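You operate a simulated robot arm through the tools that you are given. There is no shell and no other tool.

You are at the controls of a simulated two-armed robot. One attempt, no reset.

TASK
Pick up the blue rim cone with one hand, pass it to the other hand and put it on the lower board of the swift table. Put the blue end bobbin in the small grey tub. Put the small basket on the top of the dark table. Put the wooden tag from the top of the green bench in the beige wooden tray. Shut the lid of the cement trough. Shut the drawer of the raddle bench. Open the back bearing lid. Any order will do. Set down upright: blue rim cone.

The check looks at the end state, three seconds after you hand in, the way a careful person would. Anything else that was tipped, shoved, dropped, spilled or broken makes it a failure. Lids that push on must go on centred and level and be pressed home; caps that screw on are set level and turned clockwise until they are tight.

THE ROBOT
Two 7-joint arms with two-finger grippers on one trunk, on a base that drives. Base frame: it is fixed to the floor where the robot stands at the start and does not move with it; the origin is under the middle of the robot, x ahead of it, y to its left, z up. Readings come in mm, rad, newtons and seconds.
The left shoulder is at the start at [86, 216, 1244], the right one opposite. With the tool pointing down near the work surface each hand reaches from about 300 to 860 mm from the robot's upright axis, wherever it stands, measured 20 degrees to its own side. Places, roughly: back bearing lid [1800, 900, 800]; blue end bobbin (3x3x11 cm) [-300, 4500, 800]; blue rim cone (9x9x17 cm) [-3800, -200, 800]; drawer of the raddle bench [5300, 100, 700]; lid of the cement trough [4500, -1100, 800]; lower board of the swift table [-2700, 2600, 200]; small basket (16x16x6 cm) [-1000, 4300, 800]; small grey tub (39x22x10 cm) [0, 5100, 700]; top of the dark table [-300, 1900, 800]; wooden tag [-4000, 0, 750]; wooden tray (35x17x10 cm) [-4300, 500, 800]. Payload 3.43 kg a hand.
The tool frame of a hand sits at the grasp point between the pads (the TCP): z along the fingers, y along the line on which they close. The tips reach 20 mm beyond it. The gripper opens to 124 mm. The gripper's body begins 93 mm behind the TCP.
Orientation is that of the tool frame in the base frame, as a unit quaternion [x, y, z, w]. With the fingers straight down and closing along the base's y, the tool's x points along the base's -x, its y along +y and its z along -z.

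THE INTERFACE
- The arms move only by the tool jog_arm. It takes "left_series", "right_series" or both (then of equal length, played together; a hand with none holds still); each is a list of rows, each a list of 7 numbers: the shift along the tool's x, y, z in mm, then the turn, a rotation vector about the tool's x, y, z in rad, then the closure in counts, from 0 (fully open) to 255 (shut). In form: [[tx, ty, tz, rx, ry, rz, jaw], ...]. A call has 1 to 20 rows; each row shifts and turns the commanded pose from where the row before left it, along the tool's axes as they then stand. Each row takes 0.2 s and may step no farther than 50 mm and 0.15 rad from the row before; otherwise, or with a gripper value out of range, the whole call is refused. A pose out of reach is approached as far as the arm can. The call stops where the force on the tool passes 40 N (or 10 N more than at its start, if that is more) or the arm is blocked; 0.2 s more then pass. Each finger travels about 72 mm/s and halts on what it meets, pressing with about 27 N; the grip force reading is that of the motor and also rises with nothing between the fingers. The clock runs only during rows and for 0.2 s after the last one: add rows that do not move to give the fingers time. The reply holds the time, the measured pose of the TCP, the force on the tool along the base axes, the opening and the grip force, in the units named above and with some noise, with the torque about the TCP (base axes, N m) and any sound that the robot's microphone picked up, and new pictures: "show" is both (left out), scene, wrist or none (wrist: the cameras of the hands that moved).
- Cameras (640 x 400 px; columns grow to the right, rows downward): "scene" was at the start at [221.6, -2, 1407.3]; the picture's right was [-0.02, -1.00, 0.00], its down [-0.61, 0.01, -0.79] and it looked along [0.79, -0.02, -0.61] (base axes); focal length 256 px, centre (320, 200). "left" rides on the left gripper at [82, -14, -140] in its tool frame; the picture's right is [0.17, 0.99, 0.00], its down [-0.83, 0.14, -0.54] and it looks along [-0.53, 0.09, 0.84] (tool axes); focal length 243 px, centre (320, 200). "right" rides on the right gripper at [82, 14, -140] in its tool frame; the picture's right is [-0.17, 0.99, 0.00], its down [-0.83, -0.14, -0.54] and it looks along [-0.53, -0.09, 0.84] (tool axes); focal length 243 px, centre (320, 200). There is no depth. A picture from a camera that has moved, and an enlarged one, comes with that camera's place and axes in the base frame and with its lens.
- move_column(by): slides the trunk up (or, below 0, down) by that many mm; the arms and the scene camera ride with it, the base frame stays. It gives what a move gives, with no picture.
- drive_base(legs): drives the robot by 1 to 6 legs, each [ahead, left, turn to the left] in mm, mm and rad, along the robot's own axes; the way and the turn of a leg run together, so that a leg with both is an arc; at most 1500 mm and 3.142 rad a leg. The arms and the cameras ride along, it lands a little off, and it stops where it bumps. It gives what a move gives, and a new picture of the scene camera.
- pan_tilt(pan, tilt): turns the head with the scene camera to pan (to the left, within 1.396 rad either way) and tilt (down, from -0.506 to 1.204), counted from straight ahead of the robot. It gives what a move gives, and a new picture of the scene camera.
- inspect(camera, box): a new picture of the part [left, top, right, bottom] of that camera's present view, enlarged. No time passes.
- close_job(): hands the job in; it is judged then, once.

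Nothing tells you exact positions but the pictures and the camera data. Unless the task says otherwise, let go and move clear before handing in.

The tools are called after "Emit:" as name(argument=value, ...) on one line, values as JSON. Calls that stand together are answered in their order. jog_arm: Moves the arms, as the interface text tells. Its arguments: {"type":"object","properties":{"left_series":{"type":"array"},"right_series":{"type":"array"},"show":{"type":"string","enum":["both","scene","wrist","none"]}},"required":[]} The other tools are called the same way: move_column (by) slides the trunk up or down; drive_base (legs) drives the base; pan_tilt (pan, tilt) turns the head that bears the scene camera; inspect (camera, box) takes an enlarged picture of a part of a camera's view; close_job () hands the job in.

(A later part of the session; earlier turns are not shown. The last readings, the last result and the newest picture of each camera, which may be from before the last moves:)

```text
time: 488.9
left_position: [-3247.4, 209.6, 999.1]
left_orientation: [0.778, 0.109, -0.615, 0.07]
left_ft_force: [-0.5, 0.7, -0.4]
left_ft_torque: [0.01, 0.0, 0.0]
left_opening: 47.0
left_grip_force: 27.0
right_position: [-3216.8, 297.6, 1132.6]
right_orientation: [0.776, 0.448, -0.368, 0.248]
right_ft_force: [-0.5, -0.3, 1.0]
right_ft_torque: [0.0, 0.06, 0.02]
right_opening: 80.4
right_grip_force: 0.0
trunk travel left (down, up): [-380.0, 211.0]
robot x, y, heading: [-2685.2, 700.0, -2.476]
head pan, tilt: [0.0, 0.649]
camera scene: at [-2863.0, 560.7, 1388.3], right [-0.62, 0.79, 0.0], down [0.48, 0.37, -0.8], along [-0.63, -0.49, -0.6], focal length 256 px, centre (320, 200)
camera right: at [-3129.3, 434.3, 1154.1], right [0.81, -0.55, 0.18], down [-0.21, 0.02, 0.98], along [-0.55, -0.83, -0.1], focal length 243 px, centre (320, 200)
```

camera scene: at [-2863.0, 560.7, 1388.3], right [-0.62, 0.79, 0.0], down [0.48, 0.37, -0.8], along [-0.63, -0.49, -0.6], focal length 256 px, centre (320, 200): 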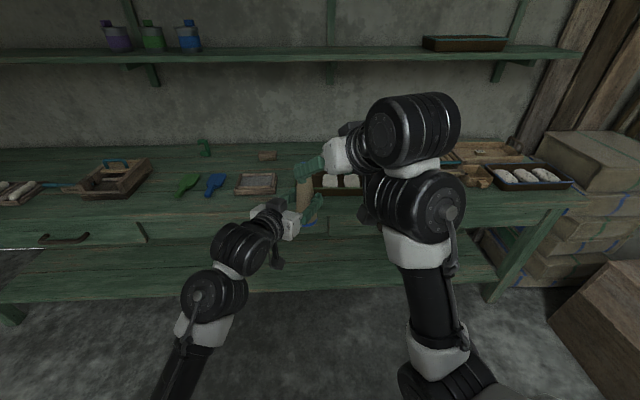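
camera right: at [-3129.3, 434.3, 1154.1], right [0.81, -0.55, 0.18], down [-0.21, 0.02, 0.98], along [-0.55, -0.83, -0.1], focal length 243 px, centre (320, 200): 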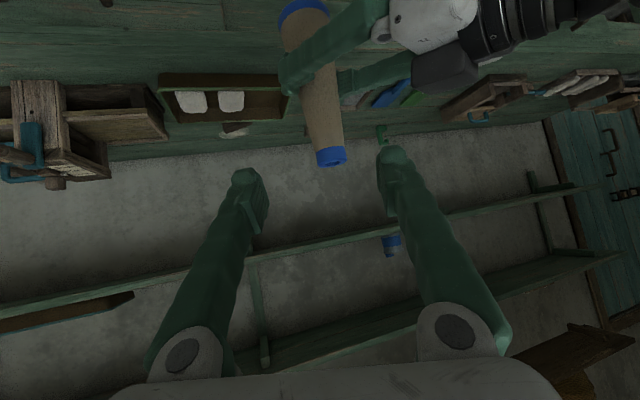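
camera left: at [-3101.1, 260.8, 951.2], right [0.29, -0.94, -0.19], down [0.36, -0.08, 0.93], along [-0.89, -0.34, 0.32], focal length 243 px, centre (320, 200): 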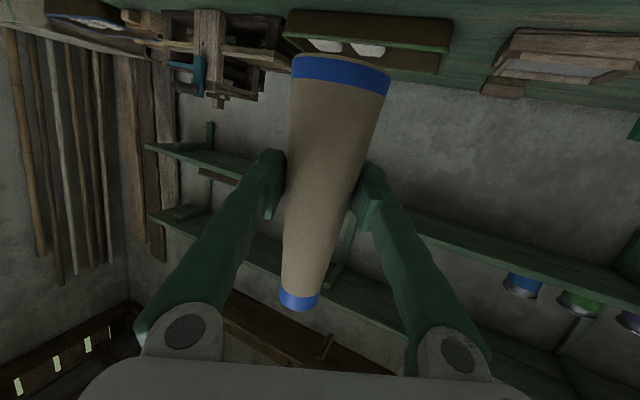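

Emit:
jog_arm(right_series=[[8.7, 10.5, 20, 0, 0, 0, 90], [0, 0, 35, 0, 0, 0, 90], [0, 0, 35, 0, 0, 0, 90], [0, 0, 0, 0, 0, 0, 90]])

Emit:
inspect(camera="right", box=[200, 60, 460, 260])

Emit:
inspect(camera="left", box=[160, 30, 480, 360])

```text
time: 489.9
left_position: [-3246.7, 210.1, 998.9]
left_orientation: [0.777, 0.109, -0.616, 0.069]
left_ft_force: [0.3, 0.6, -2.0]
left_ft_torque: [0.0, -0.02, -0.02]
left_opening: 47.2
left_grip_force: 27.1
right_position: [-3236.4, 233.7, 1073.2]
right_orientation: [0.777, 0.449, -0.367, 0.246]
right_ft_force: [0.7, 0.2, 0.0]
right_ft_torque: [0.03, -0.01, 0.0]
right_opening: 79.8
right_grip_force: 0.1
trunk travel left (down, up): [-380.0, 211.0]
robot x, y, heading: [-2686.1, 698.2, -2.473]
head pan, tilt: [0.0, 0.649]
camera scene: at [-2862.6, 560.3, 1388.4], right [-0.62, 0.79, 0.0], down [0.48, 0.37, -0.8], along [-0.63, -0.49, -0.6], focal length 256 px, centre (320, 200)
camera right: at [-3148.8, 369.5, 1093.8], right [0.81, -0.55, 0.18], down [-0.21, 0.02, 0.98], along [-0.55, -0.83, -0.1], focal length 243 px, centre (320, 200)
```

scene: 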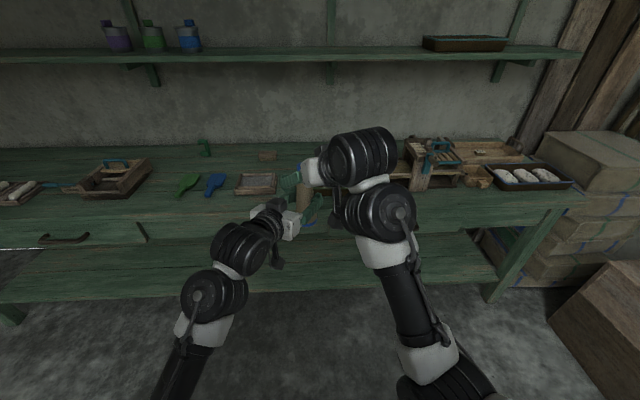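
right: 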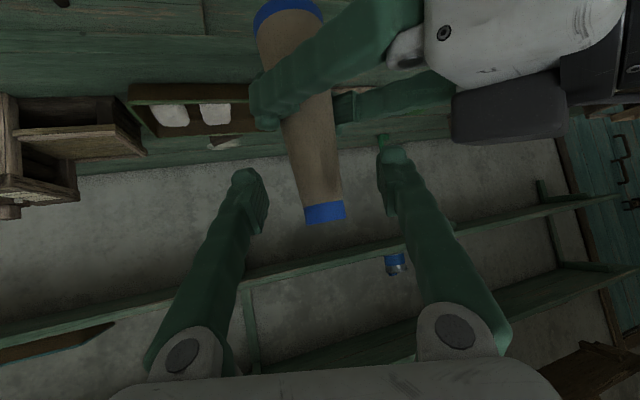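

```text
2.00 times, centred on (330, 160) of right
camera zoom: at [-3148.8, 369.5, 1093.8], right [0.81, -0.55, 0.18], down [-0.21, 0.02, 0.98], along [-0.55, -0.83, -0.1], focal length 485 px, centre (300, 280)
```

zoom: 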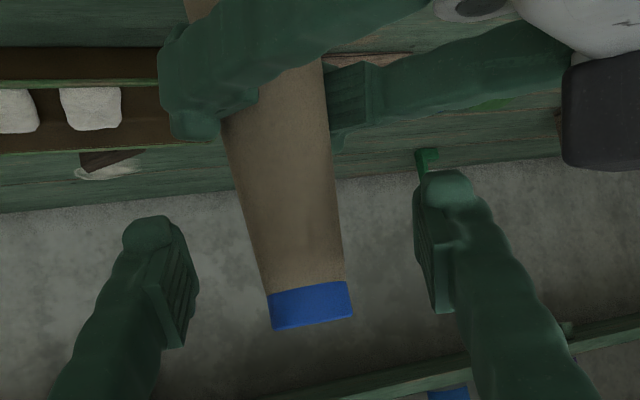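

```text
1.21 times, centred on (320, 195) of left
camera zoom: at [-3101.8, 263.2, 952.1], right [0.29, -0.94, -0.19], down [0.36, -0.07, 0.93], along [-0.89, -0.34, 0.32], focal length 294 px, centre (320, 206)
```

zoom: 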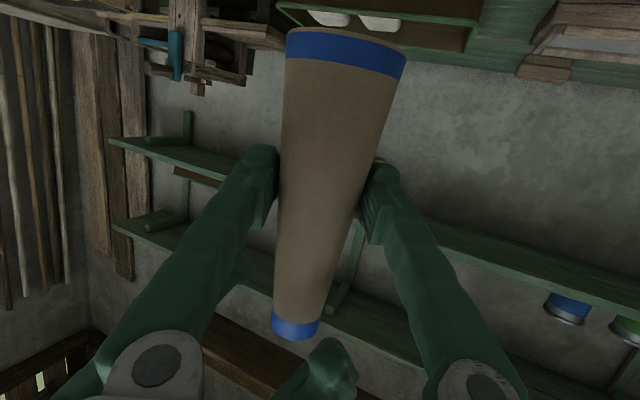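

The cone's upper part is right between the right fingers. Advancing the last 32 mm and closing.

Emit:
jog_arm(right_series=[[0, 0, 16, 0, 0, 0, 90], [0, 0, 15, 0, 0, 0, 90], [0, 0, 0, 0, 0, 0, 150], [0, 0, 0, 0, 0, 0, 190], [0, 0, 0, 0, 0, 0, 230], [0, 0, 0, 0, 0, 0, 255], [0, 0, 0, 0, 0, 0, 255]])

Emit:
inspect(camera="left", box=[160, 30, 480, 360])

```text
time: 491.5
left_position: [-3246.4, 208.5, 998.5]
left_orientation: [0.778, 0.11, -0.615, 0.069]
left_ft_force: [13.5, -8.8, -0.2]
left_ft_torque: [-0.02, 0.21, 0.1]
left_opening: 46.8
left_grip_force: 27.0
right_position: [-3247.2, 212.8, 1052.9]
right_orientation: [0.777, 0.448, -0.367, 0.247]
right_ft_force: [-13.9, 8.9, -1.1]
right_ft_torque: [0.54, 0.48, -0.15]
right_opening: 39.7
right_grip_force: 26.6
trunk travel left (down, up): [-380.0, 211.0]
robot x, y, heading: [-2686.3, 695.8, -2.476]
head pan, tilt: [0.0, 0.649]
camera scene: at [-2862.8, 559.9, 1388.3], right [-0.62, 0.79, 0.0], down [0.48, 0.37, -0.8], along [-0.63, -0.49, -0.6], focal length 256 px, centre (320, 200)
camera right: at [-3159.6, 347.2, 1075.0], right [0.81, -0.56, 0.18], down [-0.21, 0.02, 0.98], along [-0.55, -0.83, -0.1], focal length 243 px, centre (320, 200)
```

scene: 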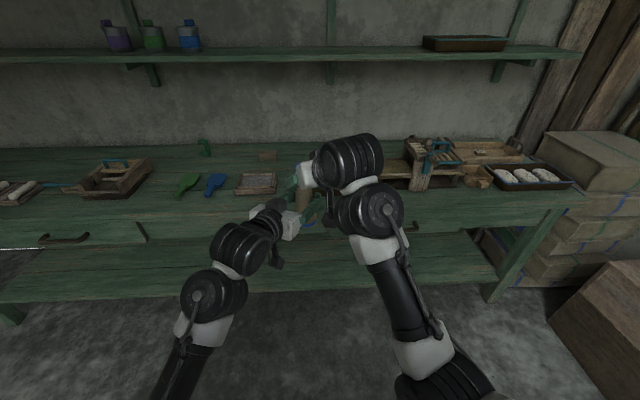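
right: 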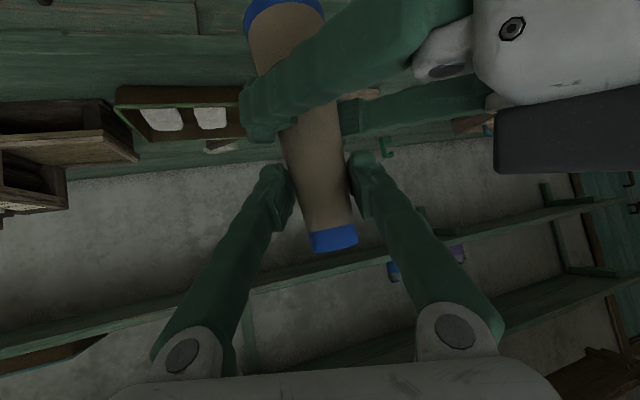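

```text
1.21 times, centred on (320, 195) of left
camera zoom: at [-3101.6, 262.0, 951.8], right [0.29, -0.94, -0.19], down [0.36, -0.07, 0.93], along [-0.89, -0.34, 0.32], focal length 294 px, centre (320, 206)
```

zoom: 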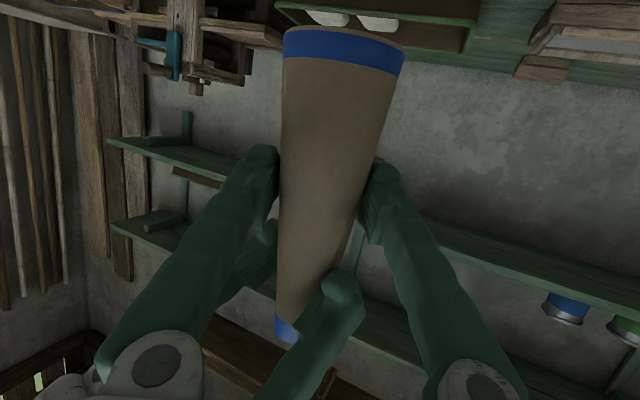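

Both hands hold the cone now (right at 39.7 mm with full grip). I'll open the left hand and draw it back.

Emit:
jog_arm(left_series=[[0, 0, 0, 0, 0, 0, 200], [0, 0, 0, 0, 0, 0, 150], [0, 0, 0, 0, 0, 0, 100], [0, 0, 0, 0, 0, 0, 70], [0, 0, -30, 0, 0, 0, 70], [0, 0, -40, 0, 0, 0, 70], [0, 10, -40, 0, 0, 0, 70], [0, 20, -30, 0, 0, 0, 70]])

Emit:
inspect(camera="right", box=[0, 0, 640, 400])

```text
time: 493.3
left_position: [-3107.9, 212.4, 1031.2]
left_orientation: [0.778, 0.109, -0.615, 0.069]
left_ft_force: [-0.6, 0.4, 0.2]
left_ft_torque: [-0.01, -0.01, -0.02]
left_opening: 90.0
left_grip_force: 0.1
right_position: [-3246.0, 211.0, 1053.2]
right_orientation: [0.776, 0.449, -0.368, 0.247]
right_ft_force: [-0.5, 0.0, 0.6]
right_ft_torque: [0.01, 0.01, -0.04]
right_opening: 39.5
right_grip_force: 26.8
trunk travel left (down, up): [-380.0, 211.0]
robot x, y, heading: [-2690.1, 703.0, -2.471]
head pan, tilt: [0.0, 0.649]
camera scene: at [-2861.7, 558.8, 1388.3], right [-0.62, 0.79, 0.0], down [0.48, 0.37, -0.8], along [-0.63, -0.49, -0.6], focal length 256 px, centre (320, 200)
camera left: at [-2962.5, 266.0, 983.8], right [0.29, -0.94, -0.19], down [0.36, -0.08, 0.93], along [-0.89, -0.34, 0.32], focal length 243 px, centre (320, 200)
```

scene: 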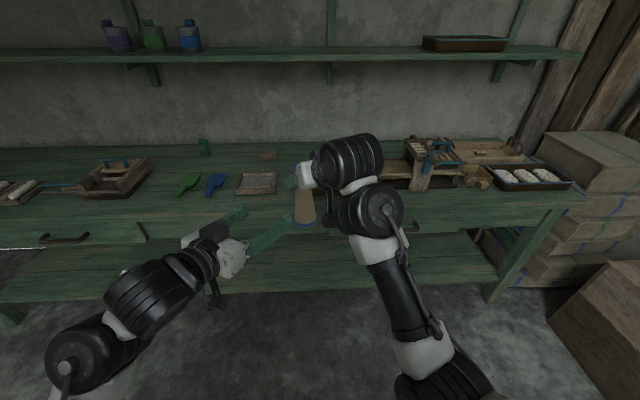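
left: 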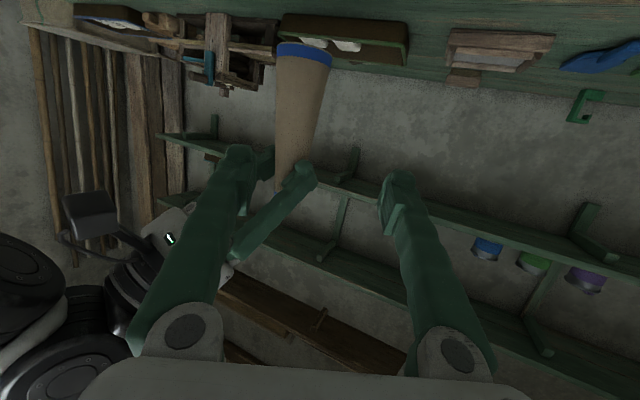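

```text
1.00 times, centred on (320, 200) of right (not enlarged: the box is as wide or as high as the picture)
camera zoom: at [-3158.2, 345.9, 1075.3], right [0.81, -0.55, 0.18], down [-0.21, 0.02, 0.98], along [-0.55, -0.83, -0.1], focal length 243 px, centre (320, 200)
```

zoom: 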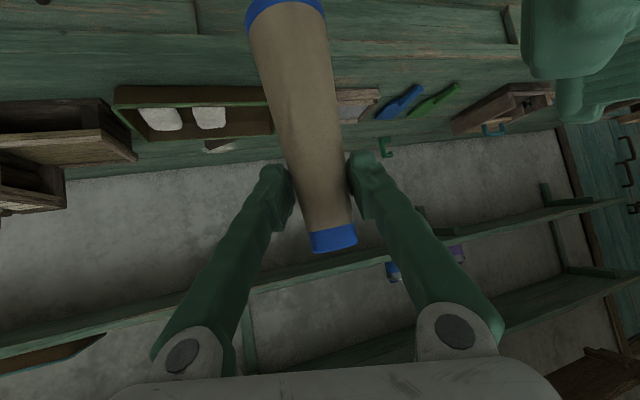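

The right hand now holds the cone alone, upright. I'll turn toward the swift table and drive over, keeping clear of the cabinet and the low table.

Emit:
drive_base(legs=[[0, 0, -1.573], [390, 0, 0], [0, -1150, 0]])

Emit:
pan_tilt(pan=0.0, tilt=0.7)

```text
time: 516.4
left_position: [-2531.9, 2126.7, 1030.0]
left_orientation: [0.63, -0.469, -0.486, -0.384]
left_ft_force: [0.4, -0.4, 0.3]
left_ft_torque: [0.01, 0.01, 0.01]
left_opening: 89.6
left_grip_force: 0.0
right_position: [-2534.4, 2264.4, 1054.3]
right_orientation: [0.868, -0.227, -0.434, -0.083]
right_ft_force: [0.2, 0.6, 0.1]
right_ft_torque: [0.0, 0.01, -0.01]
right_opening: 38.7
right_grip_force: 27.0
trunk travel left (down, up): [-380.0, 211.0]
robot x, y, heading: [-2043.0, 1711.4, 2.249]
head pan, tilt: [0.0, 0.649]
camera scene: at [-2180.1, 1887.2, 1388.3], right [0.78, 0.63, 0.0], down [0.38, -0.47, -0.8], along [-0.5, 0.62, -0.6], focal length 256 px, centre (320, 200)
```

scene: 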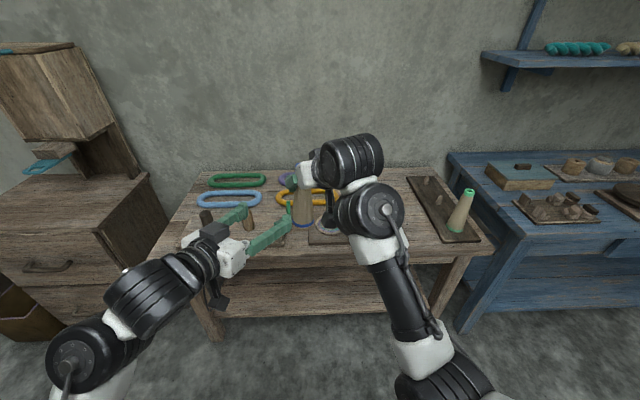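

```text
time: 517.1
left_position: [-2531.1, 2128.0, 1031.2]
left_orientation: [0.63, -0.469, -0.486, -0.383]
left_ft_force: [0.7, 0.3, -0.4]
left_ft_torque: [0.0, -0.01, 0.0]
left_opening: 89.8
left_grip_force: 0.1
right_position: [-2534.8, 2266.3, 1053.7]
right_orientation: [0.868, -0.227, -0.434, -0.083]
right_ft_force: [0.4, -0.3, 1.0]
right_ft_torque: [-0.02, 0.01, 0.01]
right_opening: 38.7
right_grip_force: 27.4
trunk travel left (down, up): [-380.0, 211.0]
robot x, y, heading: [-2042.9, 1712.9, 2.241]
head pan, tilt: [0.0, 0.7]
camera scene: at [-2178.9, 1885.7, 1384.0], right [0.78, 0.63, 0.0], down [0.4, -0.5, -0.77], along [-0.48, 0.6, -0.64], focal length 256 px, centre (320, 200)
```

scene: 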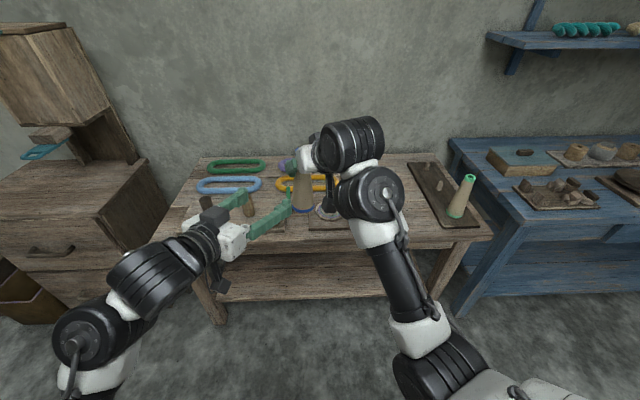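

Emit:
inspect(camera="scene", box=[150, 150, 510, 350])

Emit:
pan_tilt(pan=0.0, tilt=0.95)

```text
1.78 times, centred on (330, 250) of scene
camera zoom: at [-2178.9, 1885.7, 1384.0], right [0.78, 0.63, 0.0], down [0.4, -0.5, -0.77], along [-0.48, 0.6, -0.64], focal length 456 px, centre (302, 111)
```

zoom: 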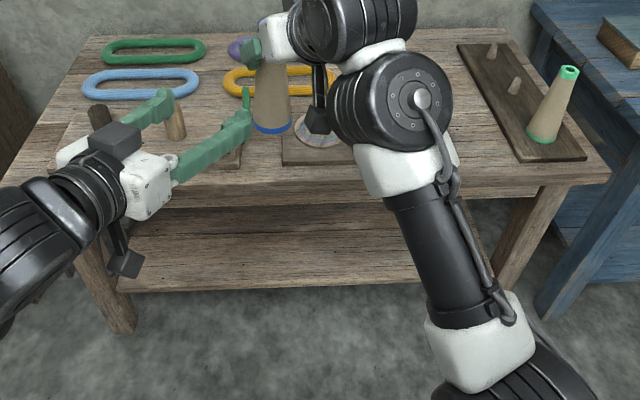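

```text
time: 517.8
left_position: [-2532.2, 2126.5, 1029.8]
left_orientation: [0.63, -0.469, -0.486, -0.383]
left_ft_force: [0.5, -0.2, 0.1]
left_ft_torque: [-0.01, 0.01, 0.0]
left_opening: 90.1
left_grip_force: 0.0
right_position: [-2535.0, 2264.9, 1053.0]
right_orientation: [0.868, -0.227, -0.434, -0.083]
right_ft_force: [-0.7, -0.7, 0.3]
right_ft_torque: [0.0, 0.01, 0.0]
right_opening: 38.7
right_grip_force: 26.9
trunk travel left (down, up): [-380.0, 211.0]
robot x, y, heading: [-2044.4, 1708.9, 2.249]
head pan, tilt: [0.0, 0.949]
camera scene: at [-2171.3, 1876.2, 1364.2], right [0.78, 0.63, 0.0], down [0.51, -0.63, -0.58], along [-0.36, 0.45, -0.81], focal length 256 px, centre (320, 200)
```

scene: 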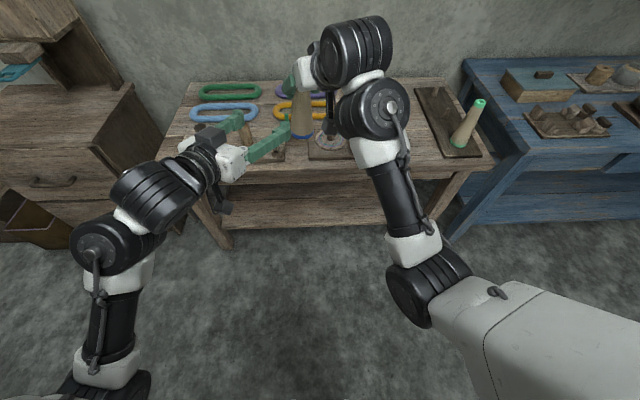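

The lower board is visible under the table: its front edge is about 877 mm ahead at z≈200, and the top's edge is about 800 mm ahead (apron bottom ≈ 630). I'll back off a little, tuck the left hand up and back, then lower the trunk.

Emit:
drive_base(legs=[[-160, 0, 0]])

Emit:
jog_arm(left_series=[[-25.7, 4.6, -36.5, 0, 0, 0, 70], [-25.7, 4.6, -36.5, 0, 0, 0, 70], [-25.7, 4.6, -36.5, 0, 0, 0, 70], [-25.7, 4.6, -36.5, 0, 0, 0, 70], [-25.7, 4.6, -36.5, 0, 0, 0, 70], [-25.7, 4.6, -36.5, 0, 0, 0, 70]], show="scene")

```text
time: 519.5
left_position: [-2431.4, 2000.8, 1031.2]
left_orientation: [0.631, -0.468, -0.487, -0.382]
left_ft_force: [-0.1, -0.9, -0.4]
left_ft_torque: [0.06, 0.01, -0.02]
left_opening: 89.8
left_grip_force: 0.1
right_position: [-2436.1, 2138.3, 1053.4]
right_orientation: [0.868, -0.226, -0.434, -0.083]
right_ft_force: [-0.4, 0.0, -0.2]
right_ft_torque: [0.02, -0.03, 0.0]
right_opening: 38.5
right_grip_force: 27.3
trunk travel left (down, up): [-380.0, 211.0]
robot x, y, heading: [-1940.0, 1589.1, 2.252]
head pan, tilt: [0.0, 0.949]
camera scene: at [-2070.9, 1750.2, 1364.2], right [0.78, 0.63, 0.0], down [0.51, -0.63, -0.58], along [-0.37, 0.45, -0.81], focal length 256 px, centre (320, 200)
```

scene: 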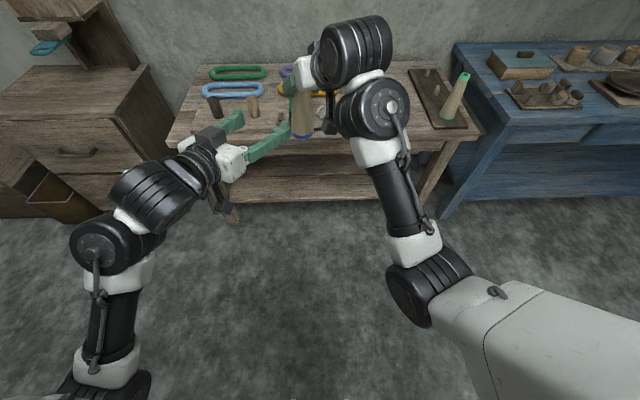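

```text
time: 520.9
left_position: [-2428.1, 1948.2, 1087.6]
left_orientation: [0.631, -0.468, -0.487, -0.382]
left_ft_force: [0.5, -0.3, -0.5]
left_ft_torque: [0.03, 0.0, -0.01]
left_opening: 89.8
left_grip_force: 0.0
left hand out of reach, approached as far as the arm can: row 2, 3, 4, 5, 6
right_position: [-2435.6, 2137.4, 1053.5]
right_orientation: [0.868, -0.225, -0.435, -0.082]
right_ft_force: [0.0, -0.4, -0.4]
right_ft_torque: [0.02, 0.03, 0.01]
right_opening: 38.8
right_grip_force: 27.2
trunk travel left (down, up): [-380.0, 211.0]
robot x, y, heading: [-1942.8, 1585.1, 2.249]
head pan, tilt: [0.0, 0.949]
camera scene: at [-2070.9, 1750.2, 1364.1], right [0.78, 0.63, 0.0], down [0.51, -0.63, -0.58], along [-0.37, 0.45, -0.81], focal length 256 px, centre (320, 200)
```

scene: 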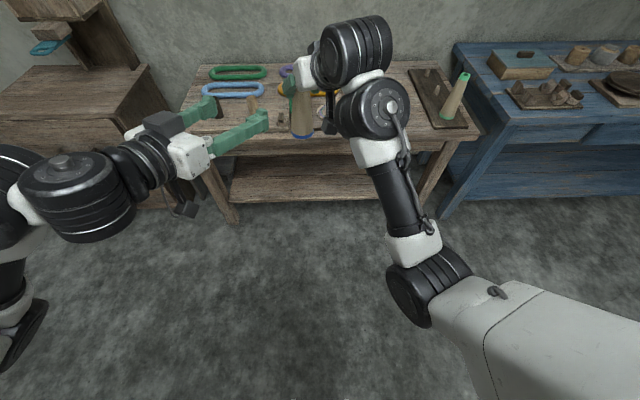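

Emit:
jog_arm(left_series=[[-30, 10, 20, 0, 0, 0, 70], [-40, 5, 0, 0, 0, 0, 70], [-40, 5, 0, 0, 0, 0, 70], [-40, 5, 0, 0, 0, 0, 70], [-40, 5, 0, 0, 0, 0, 70]], show="scene")

```text
time: 522.0
left_position: [-2479.8, 2001.5, 1270.8]
left_orientation: [0.631, -0.468, -0.487, -0.382]
left_ft_force: [-0.4, 0.1, -0.6]
left_ft_torque: [-0.01, -0.02, -0.02]
left_opening: 89.9
left_grip_force: 0.2
right_position: [-2435.2, 2137.6, 1053.3]
right_orientation: [0.867, -0.226, -0.436, -0.083]
right_ft_force: [0.5, -0.2, -0.4]
right_ft_torque: [-0.02, 0.02, 0.02]
right_opening: 38.4
right_grip_force: 26.9
trunk travel left (down, up): [-380.0, 211.0]
robot x, y, heading: [-1936.9, 1585.3, 2.251]
head pan, tilt: [0.0, 0.949]
camera scene: at [-2070.3, 1749.9, 1364.2], right [0.78, 0.63, 0.0], down [0.51, -0.63, -0.58], along [-0.37, 0.45, -0.81], focal length 256 px, centre (320, 200)
```

scene: 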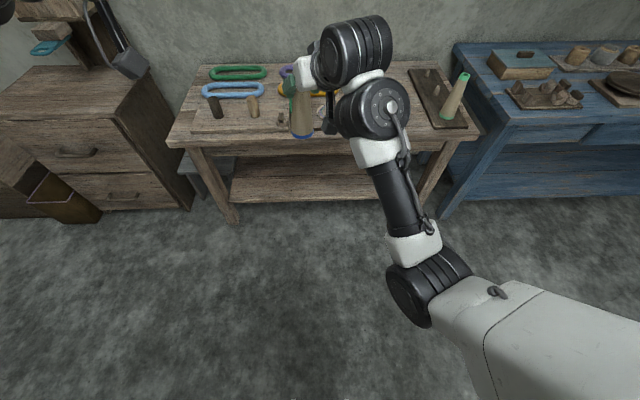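

Emit:
jog_arm(left_series=[[-5, 30, -15, 0, 0, 0, 70], [-5, 30, -15, 0, 0, 0, 70], [-5, 30, -20, 0, 0, 0, 70], [-5, 30, -20, 0, 0, 0, 70], [-5, 30, -20, 0, 0, 0, 70]], show="none")

Emit:
pan_tilt(pan=0.35, tilt=0.7)

```text
time: 523.2
left_position: [-2602.5, 1882.0, 1307.2]
left_orientation: [0.63, -0.468, -0.486, -0.383]
left_ft_force: [0.0, 0.1, 0.0]
left_ft_torque: [-0.02, 0.0, -0.03]
left_opening: 90.0
left_grip_force: 0.1
right_position: [-2436.8, 2136.8, 1053.7]
right_orientation: [0.868, -0.225, -0.435, -0.082]
right_ft_force: [0.3, -0.6, -0.2]
right_ft_torque: [-0.01, 0.0, -0.01]
right_opening: 38.5
right_grip_force: 27.1
trunk travel left (down, up): [-380.0, 211.0]
robot x, y, heading: [-1938.6, 1585.9, 2.249]
head pan, tilt: [0.0, 0.949]
```

```text
time: 524.1
left_position: [-2604.5, 1883.4, 1309.0]
left_orientation: [0.631, -0.469, -0.486, -0.383]
left_ft_force: [-0.5, -0.7, -0.4]
left_ft_torque: [-0.01, 0.0, 0.0]
left_opening: 89.9
left_grip_force: 0.0
right_position: [-2437.2, 2139.3, 1053.4]
right_orientation: [0.868, -0.225, -0.434, -0.082]
right_ft_force: [-0.6, -0.4, 0.1]
right_ft_torque: [0.0, 0.01, -0.01]
right_opening: 38.3
right_grip_force: 26.7
trunk travel left (down, up): [-380.0, 211.0]
robot x, y, heading: [-1942.9, 1586.5, 2.248]
head pan, tilt: [0.351, 0.7]
camera scene: at [-2097.9, 1737.5, 1383.9], right [0.52, 0.86, 0.0], down [0.55, -0.33, -0.76], along [-0.66, 0.39, -0.64], focal length 256 px, centre (320, 200)
```

scene: 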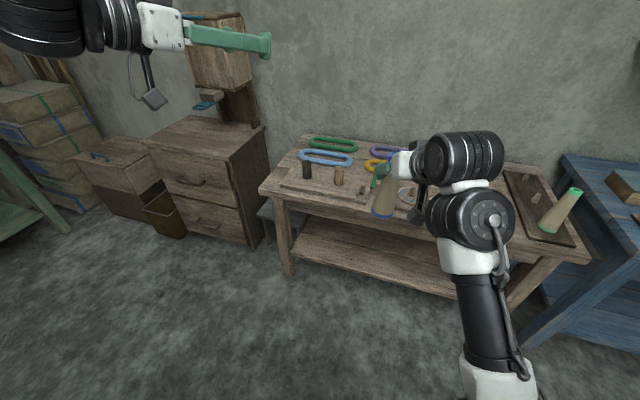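

The left hand is now high and well to the left. Lowering the trunk in steps while watching the cone's attitude.

Emit:
move_column(by=-180)

Emit:
pan_tilt(pan=-0.1, tilt=0.7)

```text
time: 526.1
left_position: [-2601.5, 1882.4, 1130.0]
left_orientation: [0.63, -0.468, -0.487, -0.383]
left_ft_force: [-0.4, -0.5, -0.2]
left_ft_torque: [0.0, 0.01, -0.02]
left_opening: 89.8
left_grip_force: 0.1
right_position: [-2436.3, 2138.3, 873.9]
right_orientation: [0.868, -0.225, -0.435, -0.082]
right_ft_force: [0.1, 0.6, -0.1]
right_ft_torque: [0.01, -0.05, 0.01]
right_opening: 38.5
right_grip_force: 27.2
trunk travel left (down, up): [-200.0, 391.0]
robot x, y, heading: [-1941.9, 1584.2, 2.252]
head pan, tilt: [0.351, 0.7]
```

```text
time: 527.0
left_position: [-2602.8, 1882.4, 1129.6]
left_orientation: [0.63, -0.468, -0.487, -0.383]
left_ft_force: [0.4, 0.3, 0.2]
left_ft_torque: [0.0, 0.0, 0.0]
left_opening: 90.0
left_grip_force: 0.2
right_position: [-2434.8, 2137.7, 873.7]
right_orientation: [0.868, -0.225, -0.434, -0.081]
right_ft_force: [0.6, -0.1, 1.0]
right_ft_torque: [0.01, 0.04, 0.01]
right_opening: 38.4
right_grip_force: 27.2
trunk travel left (down, up): [-200.0, 391.0]
robot x, y, heading: [-1938.7, 1587.5, 2.25]
head pan, tilt: [-0.099, 0.7]
camera scene: at [-2104.2, 1804.8, 1197.8], right [0.84, 0.55, 0.0], down [0.35, -0.54, -0.76], along [-0.42, 0.64, -0.64], focal length 256 px, centre (320, 200)
```

scene: 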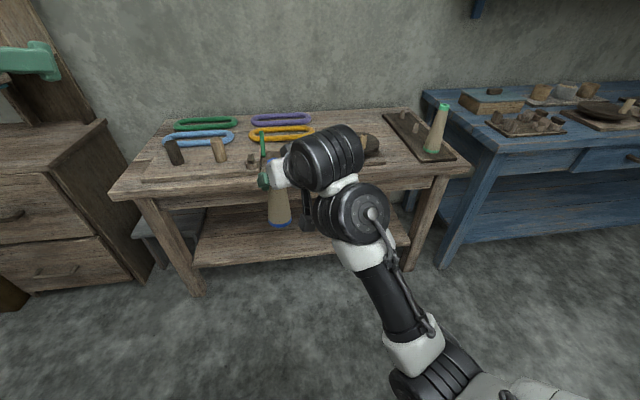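

Emit:
move_column(by=-180)

Emit:
pan_tilt(pan=0.0, tilt=0.55)

Emit:
inspect(camera="right", box=[0, 0, 640, 400])

```text
time: 529.0
left_position: [-2602.6, 1910.4, 940.9]
left_orientation: [0.635, -0.474, -0.481, -0.374]
left_ft_force: [-0.8, -0.1, -0.7]
left_ft_torque: [-0.02, 0.01, -0.03]
left_opening: 89.8
left_grip_force: 0.0
right_position: [-2434.8, 2158.8, 677.1]
right_orientation: [0.869, -0.232, -0.432, -0.07]
right_ft_force: [-0.7, -0.1, -0.2]
right_ft_torque: [0.01, -0.06, 0.02]
right_opening: 38.5
right_grip_force: 26.7
trunk travel left (down, up): [-20.0, 571.0]
robot x, y, heading: [-1940.8, 1588.3, 2.252]
head pan, tilt: [-0.099, 0.7]
```

```text
time: 529.7
left_position: [-2602.0, 1911.4, 941.6]
left_orientation: [0.635, -0.475, -0.481, -0.374]
left_ft_force: [-0.2, 0.1, -0.9]
left_ft_torque: [-0.03, 0.01, 0.01]
left_opening: 89.9
left_grip_force: 0.1
right_position: [-2435.8, 2160.4, 677.9]
right_orientation: [0.869, -0.231, -0.431, -0.07]
right_ft_force: [0.9, 0.4, 0.9]
right_ft_torque: [-0.03, -0.01, 0.01]
right_opening: 38.6
right_grip_force: 27.2
trunk travel left (down, up): [-20.0, 571.0]
robot x, y, heading: [-1938.8, 1589.4, 2.254]
head pan, tilt: [0.0, 0.55]
camera scene: at [-2152.7, 1882.4, 1011.4], right [0.78, 0.63, -0.02], down [0.33, -0.43, -0.84], along [-0.54, 0.65, -0.54], focal length 256 px, centre (320, 200)
```

scene: 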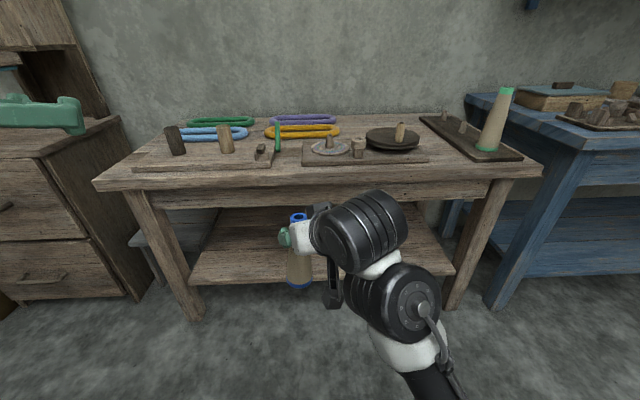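

```text
1.00 times, centred on (320, 200) of right (not enlarged: the box is as wide or as high as the picture)
camera zoom: at [-2298.8, 2074.1, 702.1], right [-0.54, -0.81, 0.21], down [0.02, 0.23, 0.97], along [-0.84, 0.53, -0.11], focal length 243 px, centre (320, 200)
```

zoom: 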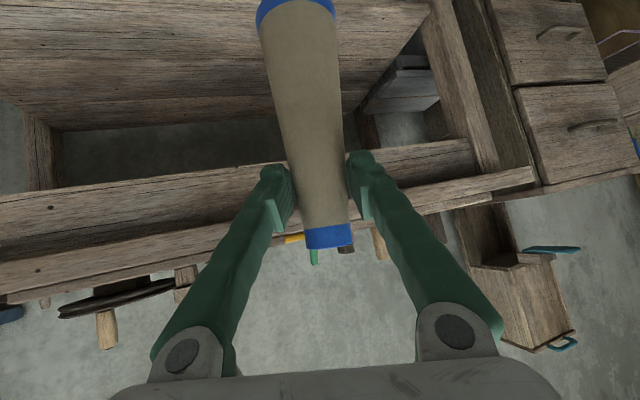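

The cone hangs in front of the table now at TCP z 678. I estimate the top's edge at forward ≈ 980 (z 714) and the board's front edge at forward ≈ 1030. I'll correct a 1.4° roll and lower the cone to just above board height before driving in.

Emit:
jog_arm(right_series=[[31.8, -3.2, 25.1, 0, -0.0115, -0.03, 255], [31.8, -3.2, 25.1, 0, 0, 0, 255], [31.8, -3.2, 25.1, 0, 0, 0, 255], [31.8, -3.2, 25.1, 0, 0, 0, 255], [31.8, -3.2, 25.1, 0, 0, 0, 255], [31.8, -3.2, 25.1, 0, 0, 0, 255]])

```text
time: 531.1
left_position: [-2602.2, 1911.2, 942.4]
left_orientation: [0.636, -0.475, -0.481, -0.373]
left_ft_force: [0.4, 0.3, -0.6]
left_ft_torque: [0.0, 0.01, 0.0]
left_opening: 89.8
left_grip_force: 0.0
right_position: [-2437.5, 2163.8, 435.6]
right_orientation: [0.869, -0.218, -0.437, -0.078]
right_ft_force: [0.5, 0.0, -0.6]
right_ft_torque: [0.0, 0.01, 0.04]
right_opening: 38.5
right_grip_force: 27.0
trunk travel left (down, up): [-20.0, 571.0]
robot x, y, heading: [-1939.9, 1590.8, 2.248]
head pan, tilt: [0.0, 0.55]
camera scene: at [-2152.7, 1882.1, 1011.6], right [0.78, 0.63, -0.02], down [0.33, -0.43, -0.84], along [-0.54, 0.65, -0.54], focal length 256 px, centre (320, 200)
camera right: at [-2298.4, 2081.3, 456.3], right [-0.53, -0.83, 0.18], down [0.02, 0.21, 0.98], along [-0.85, 0.52, -0.09], focal length 243 px, centre (320, 200)
```

scene: 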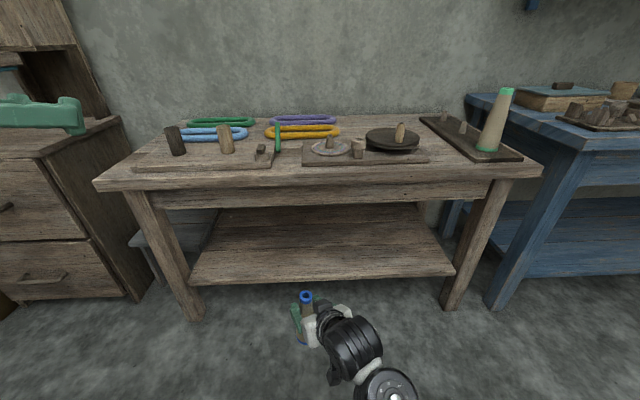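
right: 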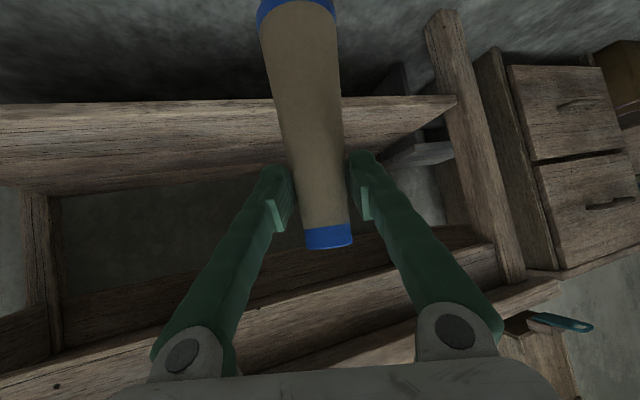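

Emit:
inspect(camera="right", box=[100, 60, 480, 260])

Emit:
inspect(camera="scene", box=[180, 180, 480, 360])

```text
1.68 times, centred on (290, 160) of right
camera zoom: at [-2298.4, 2081.3, 456.3], right [-0.53, -0.83, 0.18], down [0.02, 0.21, 0.98], along [-0.85, 0.52, -0.09], focal length 409 px, centre (370, 267)
```

zoom: 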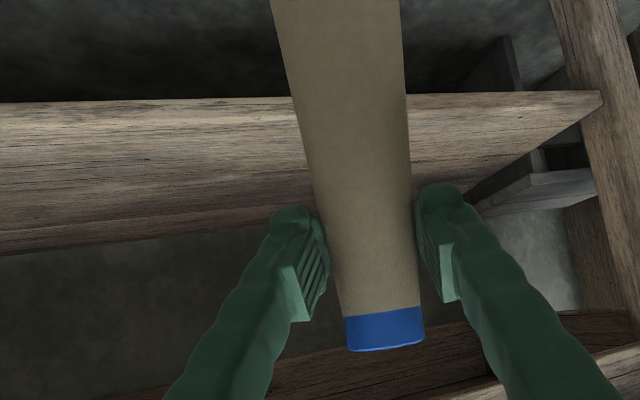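

```text
2.13 times, centred on (330, 270) of scene
camera zoom: at [-2152.7, 1882.1, 1011.6], right [0.78, 0.63, -0.02], down [0.33, -0.43, -0.84], along [-0.54, 0.65, -0.54], focal length 547 px, centre (299, 51)
```

zoom: 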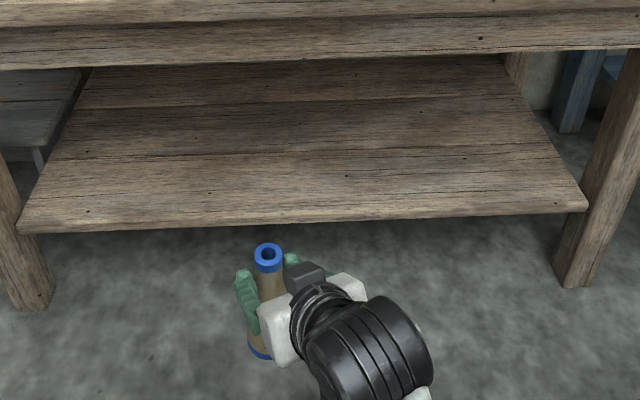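

Triangulating both views: board top z≈229 and its front edge at forward ≈ 1029. The cone's attitude matches the upright reference. I'll lower to about 28 mm above the board and drive in 328 mm.

Emit:
jog_arm(right_series=[[17.6, -1.5, 13.9, 0, 0, 0, 255], [17.6, -1.5, 13.9, 0, 0, 0, 255]], show="none")

Emit:
drive_base(legs=[[230, 0, 0]])

Emit:
inspect(camera="right", box=[0, 0, 640, 400])

```text
time: 531.7
left_position: [-2602.2, 1911.1, 942.1]
left_orientation: [0.635, -0.475, -0.481, -0.374]
left_ft_force: [-0.2, 0.0, 0.7]
left_ft_torque: [-0.03, 0.0, -0.02]
left_opening: 90.2
left_grip_force: 0.1
right_position: [-2436.3, 2166.2, 390.3]
right_orientation: [0.87, -0.217, -0.436, -0.078]
right_ft_force: [0.2, -0.3, 0.2]
right_ft_torque: [-0.02, 0.0, -0.03]
right_opening: 38.4
right_grip_force: 27.1
trunk travel left (down, up): [-20.0, 571.0]
robot x, y, heading: [-1941.8, 1594.3, 2.247]
head pan, tilt: [0.0, 0.55]
```

```text
time: 533.7
left_position: [-2746.0, 2062.3, 950.5]
left_orientation: [0.63, -0.469, -0.486, -0.383]
left_ft_force: [-0.8, 0.2, -0.1]
left_ft_torque: [-0.03, 0.0, -0.01]
left_opening: 89.9
left_grip_force: 0.1
right_position: [-2578.1, 2333.0, 405.9]
right_orientation: [0.869, -0.213, -0.438, -0.09]
right_ft_force: [0.7, 0.2, -1.0]
right_ft_torque: [0.0, -0.01, 0.01]
right_opening: 38.1
right_grip_force: 27.6
trunk travel left (down, up): [-20.0, 571.0]
robot x, y, heading: [-2081.9, 1764.5, 2.249]
head pan, tilt: [0.0, 0.55]
camera scene: at [-2296.3, 2030.9, 1018.9], right [0.78, 0.63, 0.0], down [0.33, -0.41, -0.85], along [-0.53, 0.66, -0.52], focal length 256 px, centre (320, 200)
```

scene: 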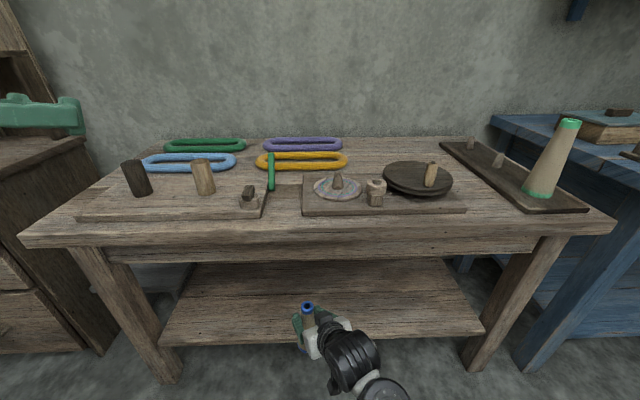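

```text
1.00 times, centred on (320, 200) of right (not enlarged: the box is as wide or as high as the picture)
camera zoom: at [-2440.2, 2248.1, 425.1], right [-0.53, -0.83, 0.16], down [0.02, 0.18, 0.98], along [-0.85, 0.52, -0.08], focal length 243 px, centre (320, 200)
```

zoom: 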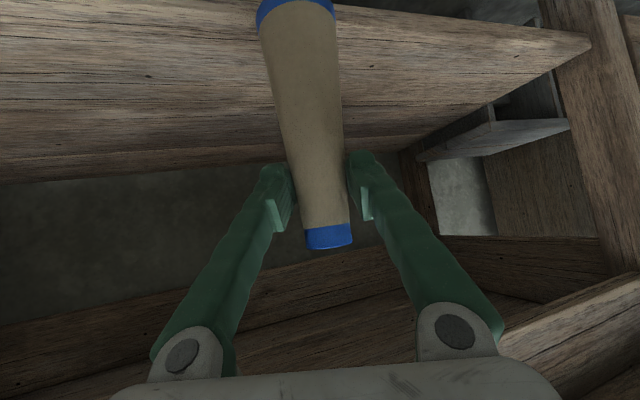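

Emit:
drive_base(legs=[[110, 0, 0]])

Emit:
inspect(camera="right", box=[0, 0, 640, 400])

Emit:
pan_tilt(pan=0.0, tilt=0.9)

```text
time: 535.0
left_position: [-2813.8, 2147.0, 950.4]
left_orientation: [0.63, -0.469, -0.486, -0.383]
left_ft_force: [1.1, -0.4, -0.2]
left_ft_torque: [0.05, 0.03, 0.0]
left_opening: 89.8
left_grip_force: 0.0
right_position: [-2645.9, 2417.6, 405.3]
right_orientation: [0.869, -0.213, -0.438, -0.09]
right_ft_force: [-0.2, -0.3, 0.3]
right_ft_torque: [-0.01, 0.01, 0.02]
right_opening: 38.3
right_grip_force: 27.1
trunk travel left (down, up): [-20.0, 571.0]
robot x, y, heading: [-2159.2, 1853.8, 2.242]
head pan, tilt: [0.0, 0.55]
camera scene: at [-2364.6, 2116.2, 1018.9], right [0.78, 0.63, 0.0], down [0.33, -0.41, -0.85], along [-0.53, 0.66, -0.52], focal length 256 px, centre (320, 200)
```

scene: 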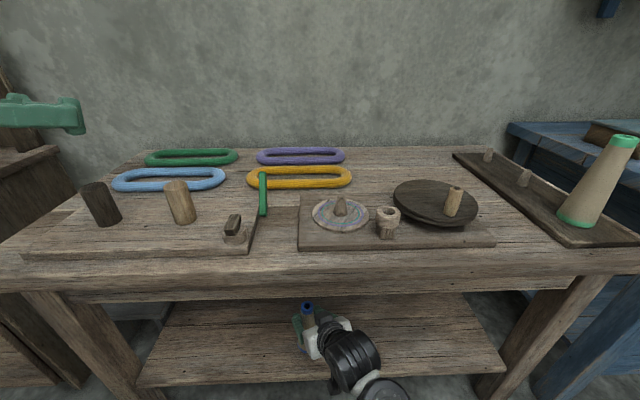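

```text
1.00 times, centred on (320, 200) of right (not enlarged: the box is as wide or as high as the picture)
camera zoom: at [-2508.3, 2333.4, 425.0], right [-0.53, -0.83, 0.16], down [0.02, 0.18, 0.98], along [-0.85, 0.52, -0.08], focal length 243 px, centre (320, 200)
```

zoom: 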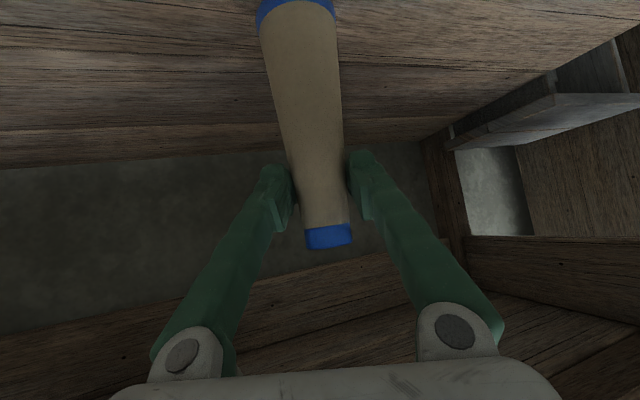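

```text
time: 535.8
left_position: [-2813.7, 2147.1, 949.3]
left_orientation: [0.63, -0.468, -0.487, -0.382]
left_ft_force: [-0.4, -0.2, 0.0]
left_ft_torque: [0.04, 0.04, 0.02]
left_opening: 90.0
left_grip_force: 0.1
right_position: [-2646.8, 2417.3, 405.9]
right_orientation: [0.868, -0.214, -0.438, -0.091]
right_ft_force: [0.0, 0.0, 1.2]
right_ft_torque: [0.0, -0.02, -0.02]
right_opening: 38.2
right_grip_force: 27.3
trunk travel left (down, up): [-20.0, 571.0]
robot x, y, heading: [-2152.7, 1848.4, 2.247]
head pan, tilt: [0.0, 0.901]
camera scene: at [-2355.3, 2104.8, 989.8], right [0.78, 0.63, 0.0], down [0.49, -0.61, -0.62], along [-0.39, 0.48, -0.78], focal length 256 px, centre (320, 200)
```

scene: 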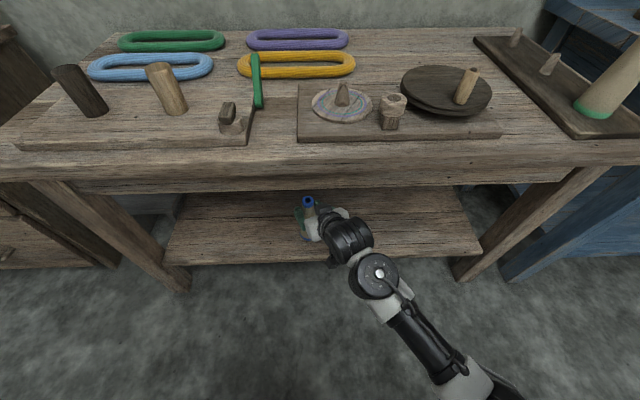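

Emit:
inspect(camera="scene", box=[260, 170, 400, 290])

Emit:
inspect(camera="left", box=[0, 0, 640, 400])

```text
3.33 times, centred on (330, 230) of scene
camera zoom: at [-2355.3, 2104.8, 989.8], right [0.78, 0.63, 0.0], down [0.49, -0.61, -0.62], along [-0.39, 0.48, -0.78], focal length 855 px, centre (287, 100)
```

zoom: 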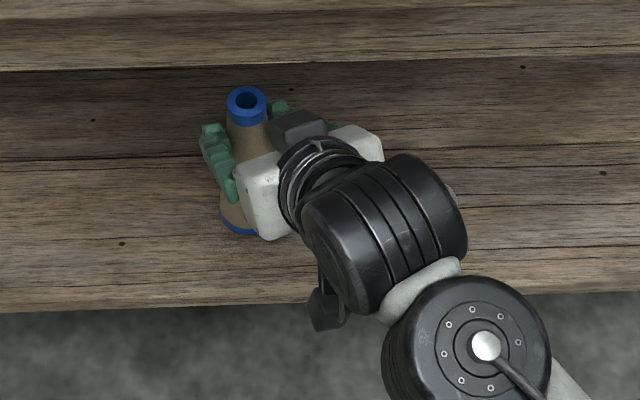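

```text
1.00 times, centred on (320, 200) of left (not enlarged: the box is as wide or as high as the picture)
camera zoom: at [-2758.9, 2001.6, 902.5], right [-0.94, -0.3, -0.19], down [-0.07, -0.36, 0.93], along [-0.35, 0.88, 0.32], focal length 243 px, centre (320, 200)
```

zoom: 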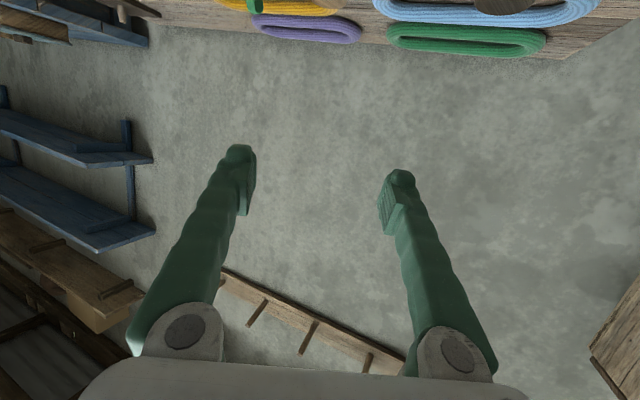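

The cone hovers about 40 mm above the board, some 60–80 mm inside its front edge. I'll trim the tilt and lower it gently.

Emit:
jog_arm(right_series=[[12, -0.5, 9, 0, 0.0095, 0.032, 255], [9.6, -0.5, 7.2, 0, 0, 0, 255], [3.2, -0.2, 2.4, 0, 0, 0, 255], [3.2, -0.2, 2.4, 0, 0, 0, 255]])

Emit:
inspect(camera="scene", box=[260, 170, 400, 290])

```text
time: 536.8
left_position: [-2812.8, 2147.6, 950.4]
left_orientation: [0.63, -0.469, -0.487, -0.383]
left_ft_force: [0.3, 0.0, 0.6]
left_ft_torque: [0.01, -0.01, 0.01]
left_opening: 90.0
left_grip_force: 0.1
right_position: [-2647.4, 2417.9, 374.1]
right_orientation: [0.866, -0.227, -0.438, -0.084]
right_ft_force: [3.1, -1.6, 12.2]
right_ft_torque: [0.09, -0.53, -0.07]
right_opening: 38.2
right_grip_force: 27.0
trunk travel left (down, up): [-20.0, 571.0]
robot x, y, heading: [-2157.4, 1846.0, 2.247]
head pan, tilt: [0.0, 0.901]
camera scene: at [-2354.5, 2104.0, 990.1], right [0.78, 0.63, 0.0], down [0.49, -0.61, -0.62], along [-0.39, 0.48, -0.78], focal length 256 px, centre (320, 200)
camera right: at [-2510.3, 2330.9, 394.4], right [-0.54, -0.82, 0.19], down [0.03, 0.2, 0.98], along [-0.84, 0.54, -0.09], focal length 243 px, centre (320, 200)
```

scene: 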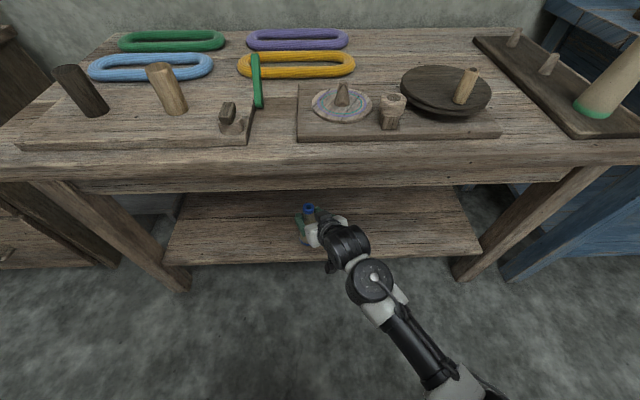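
right: 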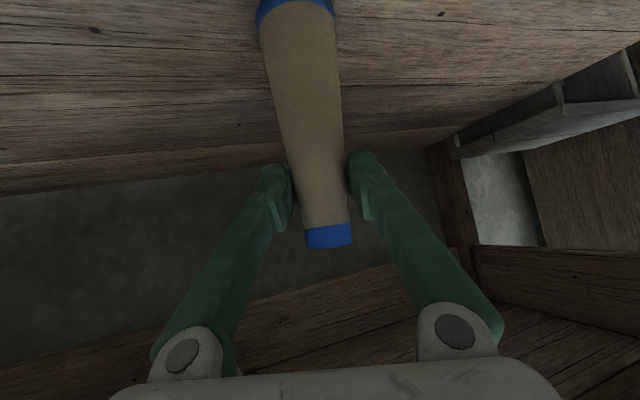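

```text
3.33 times, centred on (330, 230) of scene
camera zoom: at [-2354.5, 2104.0, 990.1], right [0.78, 0.63, 0.0], down [0.49, -0.61, -0.62], along [-0.39, 0.48, -0.78], focal length 855 px, centre (287, 100)
```

zoom: 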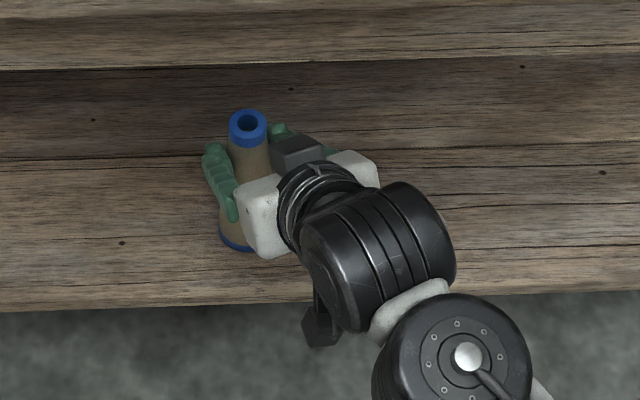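

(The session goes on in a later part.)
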